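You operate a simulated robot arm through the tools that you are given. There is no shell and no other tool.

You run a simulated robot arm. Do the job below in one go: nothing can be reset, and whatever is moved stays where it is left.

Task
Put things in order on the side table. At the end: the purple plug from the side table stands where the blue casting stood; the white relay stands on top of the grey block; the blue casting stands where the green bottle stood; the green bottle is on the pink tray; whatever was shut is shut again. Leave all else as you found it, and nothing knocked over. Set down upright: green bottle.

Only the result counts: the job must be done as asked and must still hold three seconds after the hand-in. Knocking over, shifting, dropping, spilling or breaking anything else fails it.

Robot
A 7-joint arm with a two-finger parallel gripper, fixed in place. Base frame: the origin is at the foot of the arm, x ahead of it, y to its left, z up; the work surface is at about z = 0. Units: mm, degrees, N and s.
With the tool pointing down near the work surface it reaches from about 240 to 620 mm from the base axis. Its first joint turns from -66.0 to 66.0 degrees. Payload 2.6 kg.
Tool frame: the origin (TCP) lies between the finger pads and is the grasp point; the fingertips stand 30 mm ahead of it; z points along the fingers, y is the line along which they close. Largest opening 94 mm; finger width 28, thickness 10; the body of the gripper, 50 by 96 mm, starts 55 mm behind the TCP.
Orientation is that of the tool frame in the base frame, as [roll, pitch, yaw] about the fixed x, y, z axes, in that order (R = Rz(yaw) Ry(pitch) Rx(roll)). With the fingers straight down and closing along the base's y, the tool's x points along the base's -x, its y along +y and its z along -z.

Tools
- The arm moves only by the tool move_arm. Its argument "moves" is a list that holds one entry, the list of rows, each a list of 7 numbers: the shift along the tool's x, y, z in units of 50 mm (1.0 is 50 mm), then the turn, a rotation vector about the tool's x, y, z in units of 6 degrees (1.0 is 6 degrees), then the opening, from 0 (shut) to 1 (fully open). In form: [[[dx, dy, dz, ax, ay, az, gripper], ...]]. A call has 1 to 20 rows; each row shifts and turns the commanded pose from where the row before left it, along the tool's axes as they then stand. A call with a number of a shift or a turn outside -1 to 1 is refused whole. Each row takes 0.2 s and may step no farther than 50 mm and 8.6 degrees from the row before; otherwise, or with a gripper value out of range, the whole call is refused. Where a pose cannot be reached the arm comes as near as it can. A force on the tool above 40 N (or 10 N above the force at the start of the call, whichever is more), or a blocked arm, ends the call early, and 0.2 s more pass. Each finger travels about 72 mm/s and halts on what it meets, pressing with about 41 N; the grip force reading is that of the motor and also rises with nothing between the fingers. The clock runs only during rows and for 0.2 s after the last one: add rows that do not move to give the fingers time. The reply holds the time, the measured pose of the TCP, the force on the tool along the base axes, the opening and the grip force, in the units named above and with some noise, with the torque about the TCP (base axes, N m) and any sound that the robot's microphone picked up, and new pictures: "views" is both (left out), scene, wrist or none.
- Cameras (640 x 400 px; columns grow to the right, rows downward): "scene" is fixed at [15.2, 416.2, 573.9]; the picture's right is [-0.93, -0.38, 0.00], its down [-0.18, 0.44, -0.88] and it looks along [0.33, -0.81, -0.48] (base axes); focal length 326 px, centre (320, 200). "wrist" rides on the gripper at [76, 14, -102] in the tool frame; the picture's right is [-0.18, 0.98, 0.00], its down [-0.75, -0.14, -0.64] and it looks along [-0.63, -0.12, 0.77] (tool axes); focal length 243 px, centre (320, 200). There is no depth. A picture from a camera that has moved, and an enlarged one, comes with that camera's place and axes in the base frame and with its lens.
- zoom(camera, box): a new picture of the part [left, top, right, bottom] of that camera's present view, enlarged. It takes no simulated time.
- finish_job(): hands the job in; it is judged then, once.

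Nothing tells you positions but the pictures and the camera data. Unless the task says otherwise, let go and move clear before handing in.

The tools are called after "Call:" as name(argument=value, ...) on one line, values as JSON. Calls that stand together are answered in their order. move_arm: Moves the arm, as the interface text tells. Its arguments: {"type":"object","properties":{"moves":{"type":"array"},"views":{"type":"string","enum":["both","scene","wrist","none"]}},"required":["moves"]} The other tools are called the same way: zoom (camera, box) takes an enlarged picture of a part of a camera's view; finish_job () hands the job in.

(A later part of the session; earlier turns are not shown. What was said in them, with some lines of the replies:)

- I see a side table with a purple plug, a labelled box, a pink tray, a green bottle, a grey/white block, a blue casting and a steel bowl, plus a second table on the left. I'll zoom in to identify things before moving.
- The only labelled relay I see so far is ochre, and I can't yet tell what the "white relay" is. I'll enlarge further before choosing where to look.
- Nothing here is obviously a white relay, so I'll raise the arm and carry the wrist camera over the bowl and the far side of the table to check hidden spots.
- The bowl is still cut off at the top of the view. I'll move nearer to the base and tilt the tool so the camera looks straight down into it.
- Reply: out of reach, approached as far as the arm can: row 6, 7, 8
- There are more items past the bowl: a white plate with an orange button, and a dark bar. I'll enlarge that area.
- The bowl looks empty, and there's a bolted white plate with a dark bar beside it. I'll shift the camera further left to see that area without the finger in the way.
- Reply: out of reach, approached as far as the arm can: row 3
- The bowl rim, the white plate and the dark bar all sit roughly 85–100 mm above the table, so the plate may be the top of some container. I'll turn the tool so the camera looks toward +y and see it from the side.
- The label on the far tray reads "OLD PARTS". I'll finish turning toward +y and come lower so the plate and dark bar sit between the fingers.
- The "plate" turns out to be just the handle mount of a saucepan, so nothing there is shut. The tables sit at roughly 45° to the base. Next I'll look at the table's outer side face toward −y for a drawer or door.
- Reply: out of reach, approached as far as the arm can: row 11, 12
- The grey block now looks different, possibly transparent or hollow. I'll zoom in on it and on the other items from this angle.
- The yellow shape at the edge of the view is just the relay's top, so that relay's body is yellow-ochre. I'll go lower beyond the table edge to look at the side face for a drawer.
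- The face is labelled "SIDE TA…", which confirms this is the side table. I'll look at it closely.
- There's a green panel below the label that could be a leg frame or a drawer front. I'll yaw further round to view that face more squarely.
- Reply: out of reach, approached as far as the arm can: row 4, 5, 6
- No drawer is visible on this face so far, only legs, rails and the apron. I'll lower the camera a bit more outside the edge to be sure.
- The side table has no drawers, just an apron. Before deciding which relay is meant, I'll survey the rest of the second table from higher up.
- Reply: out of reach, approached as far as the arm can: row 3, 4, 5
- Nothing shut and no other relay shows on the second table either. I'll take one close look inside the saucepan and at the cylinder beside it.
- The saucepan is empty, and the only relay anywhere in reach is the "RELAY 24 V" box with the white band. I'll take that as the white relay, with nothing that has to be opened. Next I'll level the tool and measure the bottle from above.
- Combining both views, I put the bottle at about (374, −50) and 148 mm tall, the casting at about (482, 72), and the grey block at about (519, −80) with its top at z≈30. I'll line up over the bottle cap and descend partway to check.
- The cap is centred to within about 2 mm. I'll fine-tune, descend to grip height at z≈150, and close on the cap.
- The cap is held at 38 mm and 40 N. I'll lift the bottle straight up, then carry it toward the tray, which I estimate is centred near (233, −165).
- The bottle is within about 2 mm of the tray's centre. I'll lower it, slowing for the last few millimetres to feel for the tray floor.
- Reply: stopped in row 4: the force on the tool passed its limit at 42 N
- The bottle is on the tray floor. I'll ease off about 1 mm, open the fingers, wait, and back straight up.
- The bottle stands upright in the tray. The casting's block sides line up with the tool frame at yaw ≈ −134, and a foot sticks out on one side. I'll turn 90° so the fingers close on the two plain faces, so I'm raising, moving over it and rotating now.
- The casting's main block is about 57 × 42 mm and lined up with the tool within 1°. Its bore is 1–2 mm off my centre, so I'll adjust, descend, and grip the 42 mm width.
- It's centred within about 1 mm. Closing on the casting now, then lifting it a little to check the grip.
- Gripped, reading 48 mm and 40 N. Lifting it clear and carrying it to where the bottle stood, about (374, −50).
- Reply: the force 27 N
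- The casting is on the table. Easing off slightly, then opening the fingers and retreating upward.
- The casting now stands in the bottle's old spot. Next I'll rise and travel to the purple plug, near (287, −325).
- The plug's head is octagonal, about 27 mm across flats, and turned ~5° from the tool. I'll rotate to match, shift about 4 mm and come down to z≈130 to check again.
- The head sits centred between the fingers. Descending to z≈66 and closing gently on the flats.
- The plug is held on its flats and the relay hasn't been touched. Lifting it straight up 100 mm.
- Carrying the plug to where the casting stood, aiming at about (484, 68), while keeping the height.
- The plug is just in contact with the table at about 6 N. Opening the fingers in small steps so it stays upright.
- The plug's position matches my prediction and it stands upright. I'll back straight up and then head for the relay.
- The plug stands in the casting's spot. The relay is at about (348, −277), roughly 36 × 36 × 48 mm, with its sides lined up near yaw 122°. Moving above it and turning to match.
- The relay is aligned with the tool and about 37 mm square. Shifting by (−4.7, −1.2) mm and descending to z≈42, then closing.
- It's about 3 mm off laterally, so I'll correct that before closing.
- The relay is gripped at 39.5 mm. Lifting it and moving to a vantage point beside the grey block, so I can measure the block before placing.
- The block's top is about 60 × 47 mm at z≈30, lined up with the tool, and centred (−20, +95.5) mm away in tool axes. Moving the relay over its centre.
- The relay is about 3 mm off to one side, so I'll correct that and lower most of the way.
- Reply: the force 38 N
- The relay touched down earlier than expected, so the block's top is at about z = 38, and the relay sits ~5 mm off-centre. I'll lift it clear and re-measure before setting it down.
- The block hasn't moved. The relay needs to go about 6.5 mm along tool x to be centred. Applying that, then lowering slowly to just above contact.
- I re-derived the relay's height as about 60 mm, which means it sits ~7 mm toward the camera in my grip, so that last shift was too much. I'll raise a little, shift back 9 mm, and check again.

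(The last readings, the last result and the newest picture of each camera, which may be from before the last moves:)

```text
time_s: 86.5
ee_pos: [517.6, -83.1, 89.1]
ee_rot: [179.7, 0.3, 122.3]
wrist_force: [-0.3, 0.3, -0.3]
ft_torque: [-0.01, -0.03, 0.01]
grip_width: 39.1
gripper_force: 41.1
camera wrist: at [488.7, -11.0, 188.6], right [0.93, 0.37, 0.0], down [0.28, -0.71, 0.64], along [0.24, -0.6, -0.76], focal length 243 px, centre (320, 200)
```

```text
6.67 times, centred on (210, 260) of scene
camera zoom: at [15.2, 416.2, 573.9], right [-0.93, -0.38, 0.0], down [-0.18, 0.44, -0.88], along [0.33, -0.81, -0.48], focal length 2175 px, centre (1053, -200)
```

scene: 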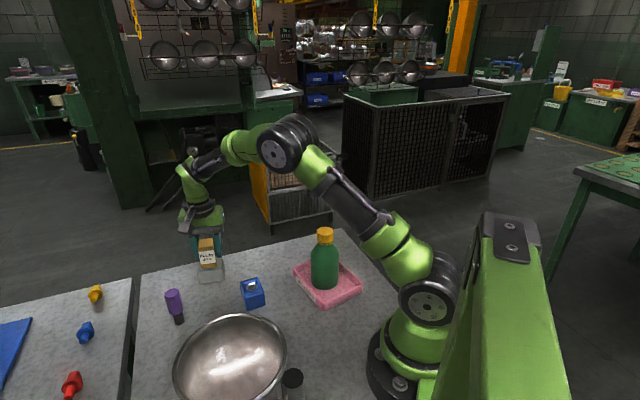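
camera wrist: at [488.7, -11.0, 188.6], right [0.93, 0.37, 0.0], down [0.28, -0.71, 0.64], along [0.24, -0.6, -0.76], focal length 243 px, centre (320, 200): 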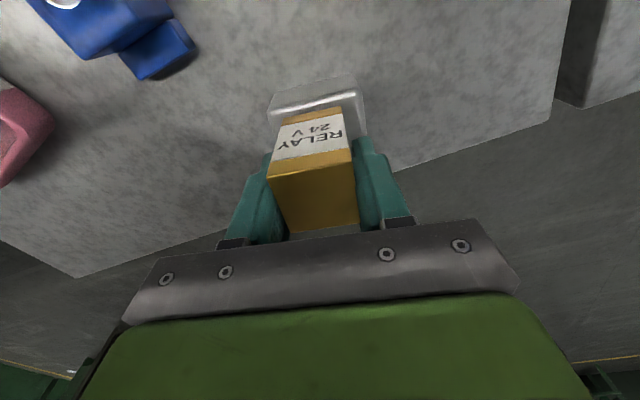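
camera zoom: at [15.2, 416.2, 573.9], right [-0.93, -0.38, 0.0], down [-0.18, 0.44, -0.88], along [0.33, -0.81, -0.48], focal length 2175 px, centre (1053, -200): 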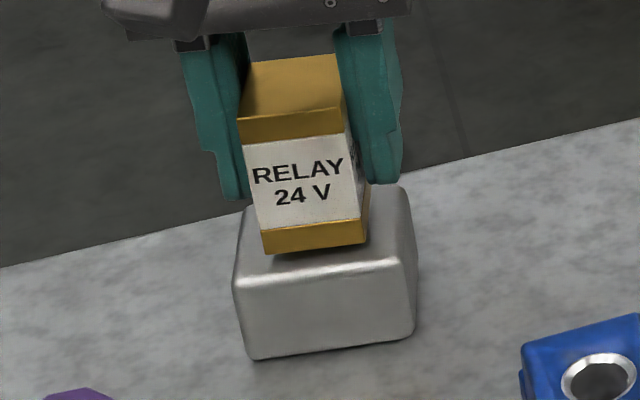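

This is well centred from both cameras. Lowering in small steps until light contact.

Call:
move_arm(moves=[[[0, 0, 0.06, 0, 0, 0, 0.3], [0, 0, 0.04, 0, 0, 0, 0.3], [0, 0, 0, 0, 0, 0, 0.3]]], views="none")

Call:
move_arm(moves=[[[0, 0, 0.015, 0, 0, 0, 0.3], [0, 0, 0, 0, 0, 0, 0.3]]], views="none")

```text
time_s: 87.2
ee_pos: [518.4, -83.2, 82.4]
ee_rot: [179.8, 0.2, 122.4]
wrist_force: [-0.1, 0.2, -0.3]
ft_torque: [0.01, 0.01, 0.04]
grip_width: 39.2
gripper_force: 40.8
```

```text
time_s: 87.8
ee_pos: [517.3, -83.9, 81.9]
ee_rot: [179.9, 0.2, 122.3]
wrist_force: [-0.4, 0.0, -0.1]
ft_torque: [0.01, 0.02, -0.01]
grip_width: 39.5
gripper_force: 41.4
```

Call:
move_arm(moves=[[[0, 0, 0.015, 0, 0, 0, 0.3], [0, 0, 0, 0, 0, 0, 0.3]]], views="none")

Call:
move_arm(moves=[[[0, 0, 0.01, 0, 0, 0, 0.3], [0, 0, 0, 0, 0, 0, 0.3]]], views="wrist")

```text
time_s: 88.5
ee_pos: [519.2, -83.0, 81.8]
ee_rot: [179.9, 0.3, 122.3]
wrist_force: [-1.0, 0.9, 6.1]
ft_torque: [-0.07, 0.07, -0.06]
grip_width: 39.3
gripper_force: 40.8
```

```text
time_s: 89.0
ee_pos: [518.1, -82.3, 81.8]
ee_rot: [179.8, 0.3, 122.2]
wrist_force: [-4.3, 0.3, 16.0]
ft_torque: [-0.08, 0.25, -0.14]
grip_width: 39.4
gripper_force: 40.9
camera wrist: at [489.0, -11.1, 182.1], right [0.93, 0.37, 0.01], down [0.28, -0.71, 0.65], along [0.24, -0.6, -0.76], focal length 243 px, centre (320, 200)
```

wrist: 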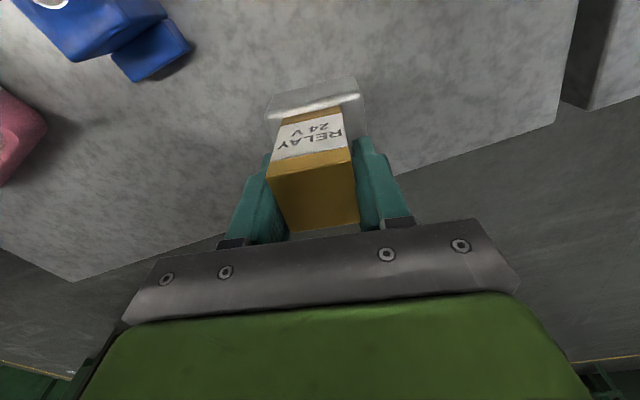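

Contact at 16 N. Easing up half a millimetre, then opening in stages.

Call:
move_arm(moves=[[[0, 0, -0.01, 0, 0, 0, 0.3], [0, 0, 0, 0, 0, 0, 0.43], [0, 0, 0, 0, 0, 0, 0.48], [0, 0, 0, 0, 0, 0, 0.58], [0, 0, 0, 0, 0, 0, 0.75], [0, 0, 0, 0, 0, 0, 0.9], [0, 0, 0, 0, 0, 0, 0.9]]])

Call:
zoom(camera="scene", box=[150, 230, 310, 340])

```text
time_s: 90.7
ee_pos: [517.9, -83.6, 81.4]
ee_rot: [179.9, 0.2, 122.3]
wrist_force: [-0.4, 0.3, 0.4]
ft_torque: [0.01, -0.01, -0.02]
grip_width: 84.5
gripper_force: 0.2
camera wrist: at [489.0, -10.8, 182.1], right [0.93, 0.37, 0.0], down [0.28, -0.71, 0.64], along [0.24, -0.6, -0.76], focal length 243 px, centre (320, 200)
```

scene: 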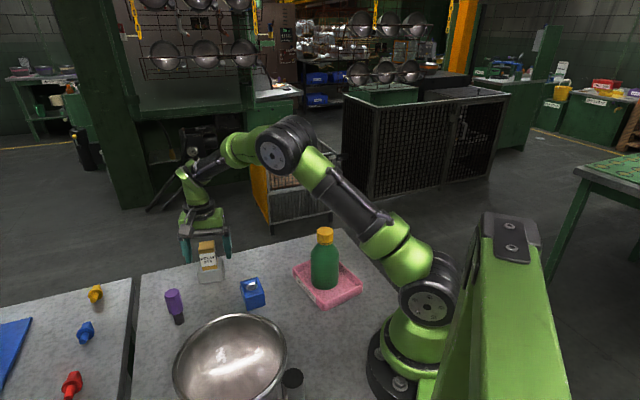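
wrist: 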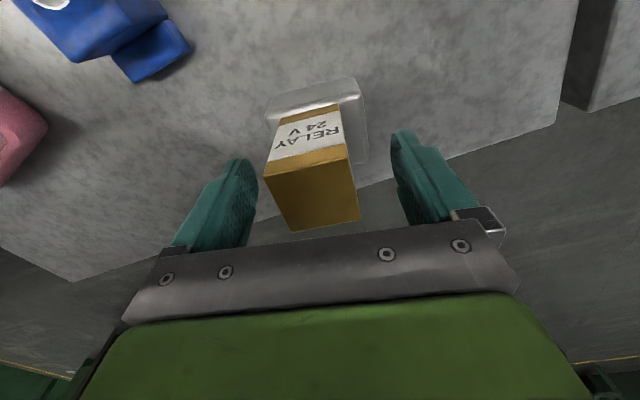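

```text
3.64 times, centred on (230, 285) of scene
camera zoom: at [15.2, 416.2, 573.9], right [-0.93, -0.38, 0.0], down [-0.18, 0.44, -0.88], along [0.33, -0.81, -0.48], focal length 1187 px, centre (647, -109)
```

zoom: 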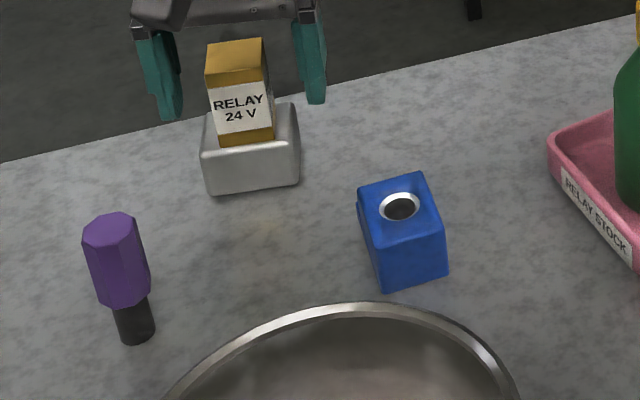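

Call:
zoom(camera="wrist", box=[220, 60, 420, 240])

Call:
zoom(camera="scene", box=[180, 235, 240, 285])

```text
2.22 times, centred on (320, 150) of wrist
camera zoom: at [489.0, -10.8, 182.1], right [0.93, 0.37, 0.0], down [0.28, -0.71, 0.64], along [0.24, -0.6, -0.76], focal length 539 px, centre (320, 311)
```

zoom: 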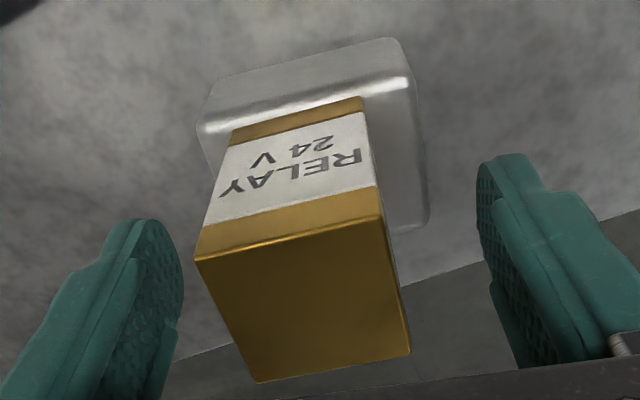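

```text
8.00 times, centred on (210, 260) of scene
camera zoom: at [15.2, 416.2, 573.9], right [-0.93, -0.38, 0.0], down [-0.18, 0.44, -0.88], along [0.33, -0.81, -0.48], focal length 2610 px, centre (1200, -280)
```

zoom: 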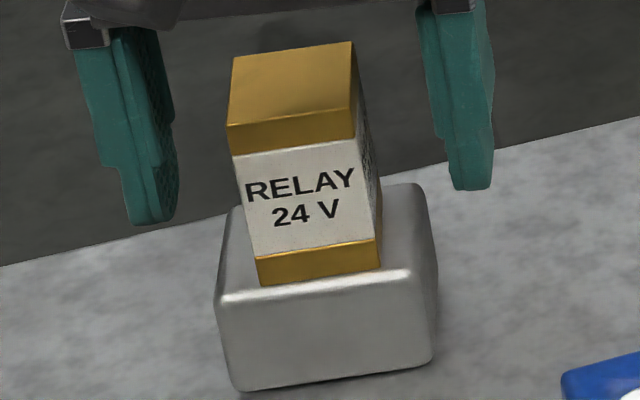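

The relay stands upright on the block. I'll rise straight up and back off, then check everything before handing in.

Call:
move_arm(moves=[[[0, 0, -0.2, 0, 0, 0, 0.95], [0, 0, -0.5, 0, 0, 0, 1], [0, 0, -0.8, 0, 0, 0, 1], [0, 0, -0.9, 0, 0, 0, 1], [0, 0, -0.9, 0, 0, 0, 1], [0.8, 0, -0.2, 0, 0, 0, 1], [0.8, 0, -0.2, 0, 0, 0, 1], [0.8, 0, 0, 0, 0, 0, 1], [0.8, 0, 0, 0, 0, 0, 1], [0, 0, 0, 0, 0, 0, 1]]])

Call:
zoom(camera="scene", box=[130, 210, 390, 370])

Call:
zoom(camera="scene", box=[280, 220, 380, 310])

```text
time_s: 92.8
ee_pos: [432.8, 53.9, 265.4]
ee_rot: [179.8, 0.2, 122.5]
wrist_force: [0.0, -0.2, -0.2]
ft_torque: [0.02, -0.02, -0.02]
grip_width: 94.1
gripper_force: 0.1
camera wrist: at [404.1, 126.6, 366.5], right [0.93, 0.37, 0.0], down [0.28, -0.71, 0.65], along [0.24, -0.6, -0.76], focal length 243 px, centre (320, 200)
```

scene: 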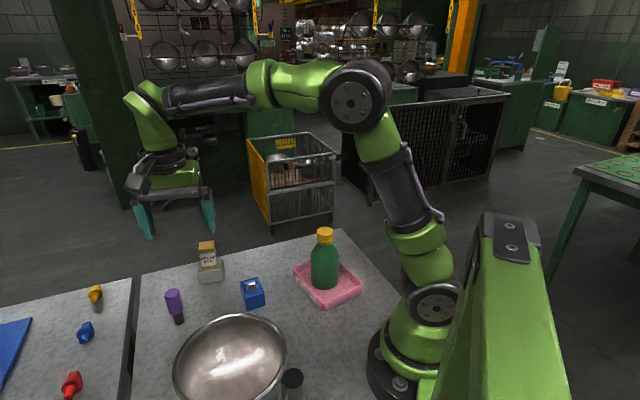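
wrist: 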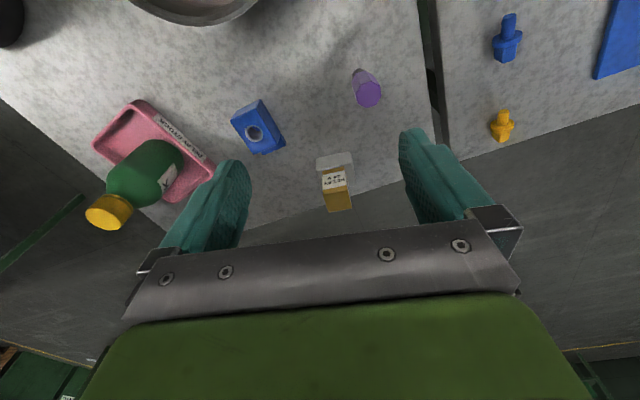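

```text
2.46 times, centred on (260, 290) of scene
camera zoom: at [15.2, 416.2, 573.9], right [-0.93, -0.38, 0.0], down [-0.18, 0.44, -0.88], along [0.33, -0.81, -0.48], focal length 803 px, centre (468, -22)
```

zoom: 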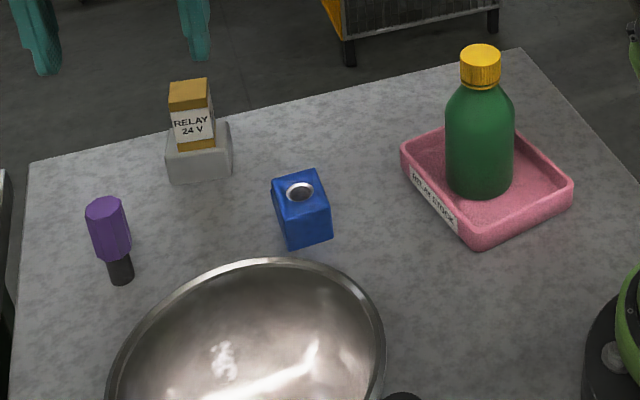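

```text
4.44 times, centred on (330, 265) of scene
camera zoom: at [15.2, 416.2, 573.9], right [-0.93, -0.38, 0.0], down [-0.18, 0.44, -0.88], along [0.33, -0.81, -0.48], focal length 1450 px, centre (276, -89)
```

zoom: 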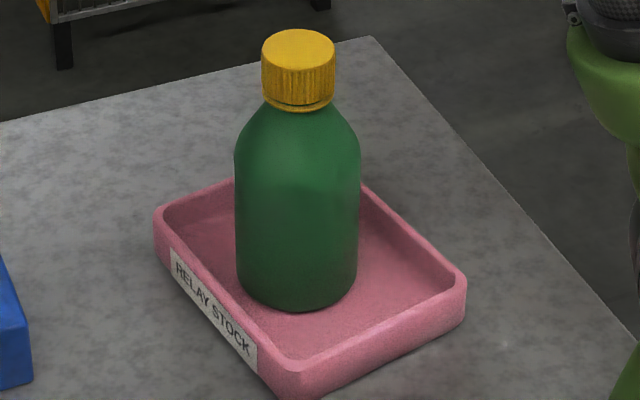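

All four items look right. Since the wording mentions things being shut and a white relay, I'll use the free arm to look over the table's remaining sides, in case something hidden was missed.

Call:
move_arm(moves=[[[0, 0, -0.6, 0, 0, 0, 1], [0.8, 0.1, -0.2, 0, 0, 0, 1], [0.8, 0.1, 0, 0, 0, 0, 1], [0.8, 0.1, 0, 0, 0, 0, 1], [0.8, 0.1, 0, 0, 0, 0, 1], [0.8, 0.1, 0, 0, 0, 0, 1], [0.8, 0.1, 0, 0, 0, 0, 1], [0.8, 0.1, 0, 0, 0, 0, 1], [0.8, 0.1, 0, 0, 0, 0, 1], [0, 0, 0, 0, 0, 1, 1], [0, 0, 0, 0, 0, 1, 1], [0, 0, 0, 0, 0, 1, 1], [0, 0, 0, 0, 0, 1, 1], [0, 0, 0, 0, 0, 1, 1], [0, 0, 0, 0, 0, 0, 1]]])

```text
time_s: 96.0
ee_pos: [293.5, 344.8, 304.2]
ee_rot: [179.7, 0.1, 92.2]
wrist_force: [-1.1, 0.6, 0.1]
ft_torque: [0.01, 0.03, 0.02]
grip_width: 94.1
gripper_force: 0.1
camera wrist: at [304.7, 422.3, 405.2], right [0.99, -0.15, 0.0], down [-0.11, -0.76, 0.64], along [-0.09, -0.64, -0.77], focal length 243 px, centre (320, 200)
```

scene: 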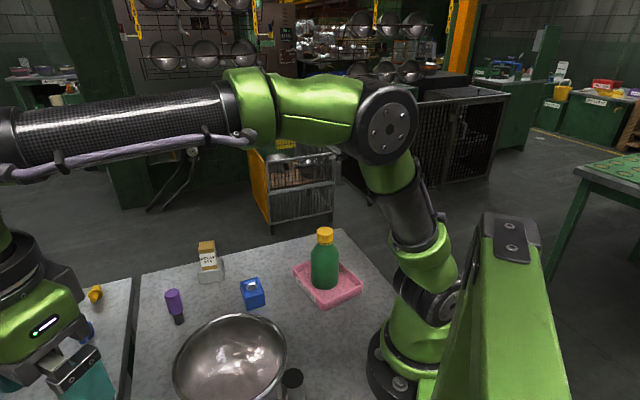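
wrist: 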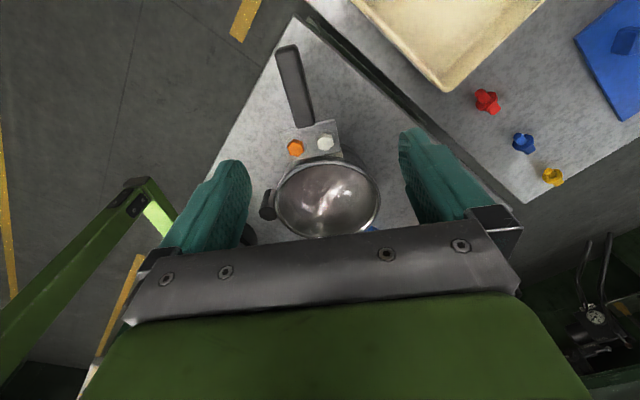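

Call:
zoom(camera="wrist", box=[190, 0, 410, 240])

Call:
zoom(camera="wrist", box=[340, 0, 640, 190])

Call:
zoom(camera="scene", box=[130, 210, 390, 370])

```text
1.67 times, centred on (300, 120) of wrist
camera zoom: at [304.7, 422.3, 405.2], right [0.99, -0.15, 0.0], down [-0.11, -0.76, 0.64], along [-0.09, -0.64, -0.77], focal length 404 px, centre (353, 333)
```

zoom: 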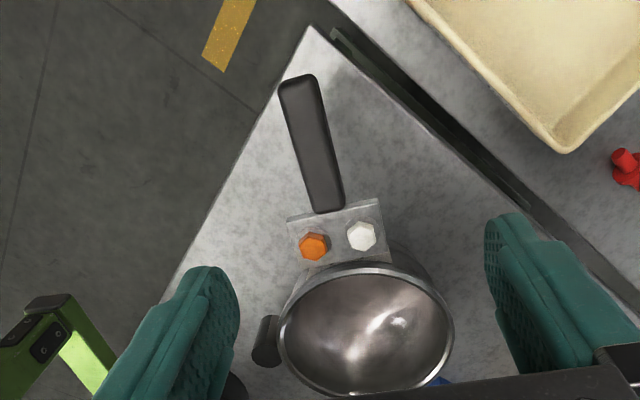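

```text
2.11 times, centred on (490, 95) of wrist
camera zoom: at [304.7, 422.3, 405.2], right [0.99, -0.15, 0.0], down [-0.11, -0.76, 0.64], along [-0.09, -0.64, -0.77], focal length 511 px, centre (-38, 421)
```

zoom: 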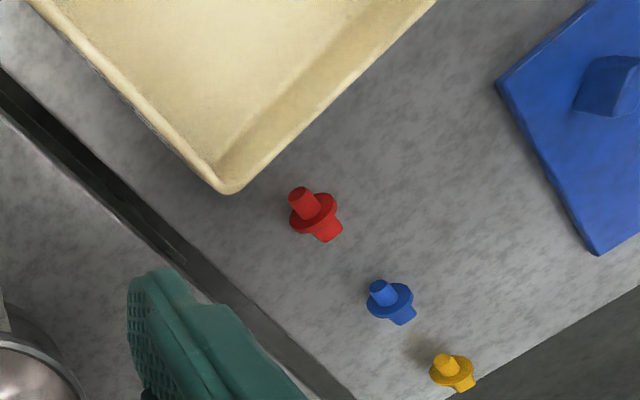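

```text
2.46 times, centred on (260, 290) of scene
camera zoom: at [15.2, 416.2, 573.9], right [-0.93, -0.38, 0.0], down [-0.18, 0.44, -0.88], along [0.33, -0.81, -0.48], focal length 803 px, centre (468, -22)
```

zoom: 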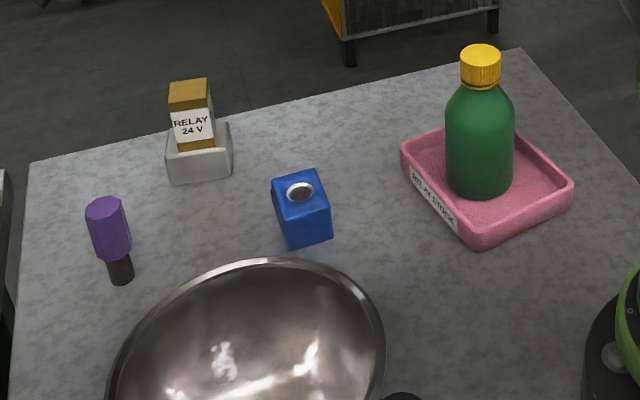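

I found no shut container and no second relay on any side I could view. All four items are standing in place, the arm is clear, and nothing else looks disturbed, so I'm handing in.

Call:
finish_job()

```text
The job is handed in.
```

I've handed the job in. All four items are in place and standing, but I had to guess which relay you meant.

| Item | Where it ended up |
|---|---|
| Green bottle | Upright on the floor of the pink tray |
| Blue casting | Where the bottle stood, about 3 mm off by the scene camera |
| Purple plug (from the side table) | Upright where the casting stood, within about 5 mm |
| Relay | Upright on top of the grey block |

- **White relay:** I found no relay with a white body. The only relay I found is the "RELAY 24 V" one, which is yellow-ochre with a white label band, so I used that. If you meant a different relay, that part of the job is wrong.
- **Anything shut:** I opened nothing. I searched both tabletops, inside the saucepan, and the table sides the camera could reach. I saw no drawer, door or lid within reach, but I could not see every side of the table.
- **Relay placement:** the first time I set the relay down, it pressed the grey block with about 37 N because the block was taller than I had estimated. I lifted it, re-centred it and set it down again. The pictures show the block did not move.

In the last pictures nothing was knocked over, and I saw no sign that anything else had moved.
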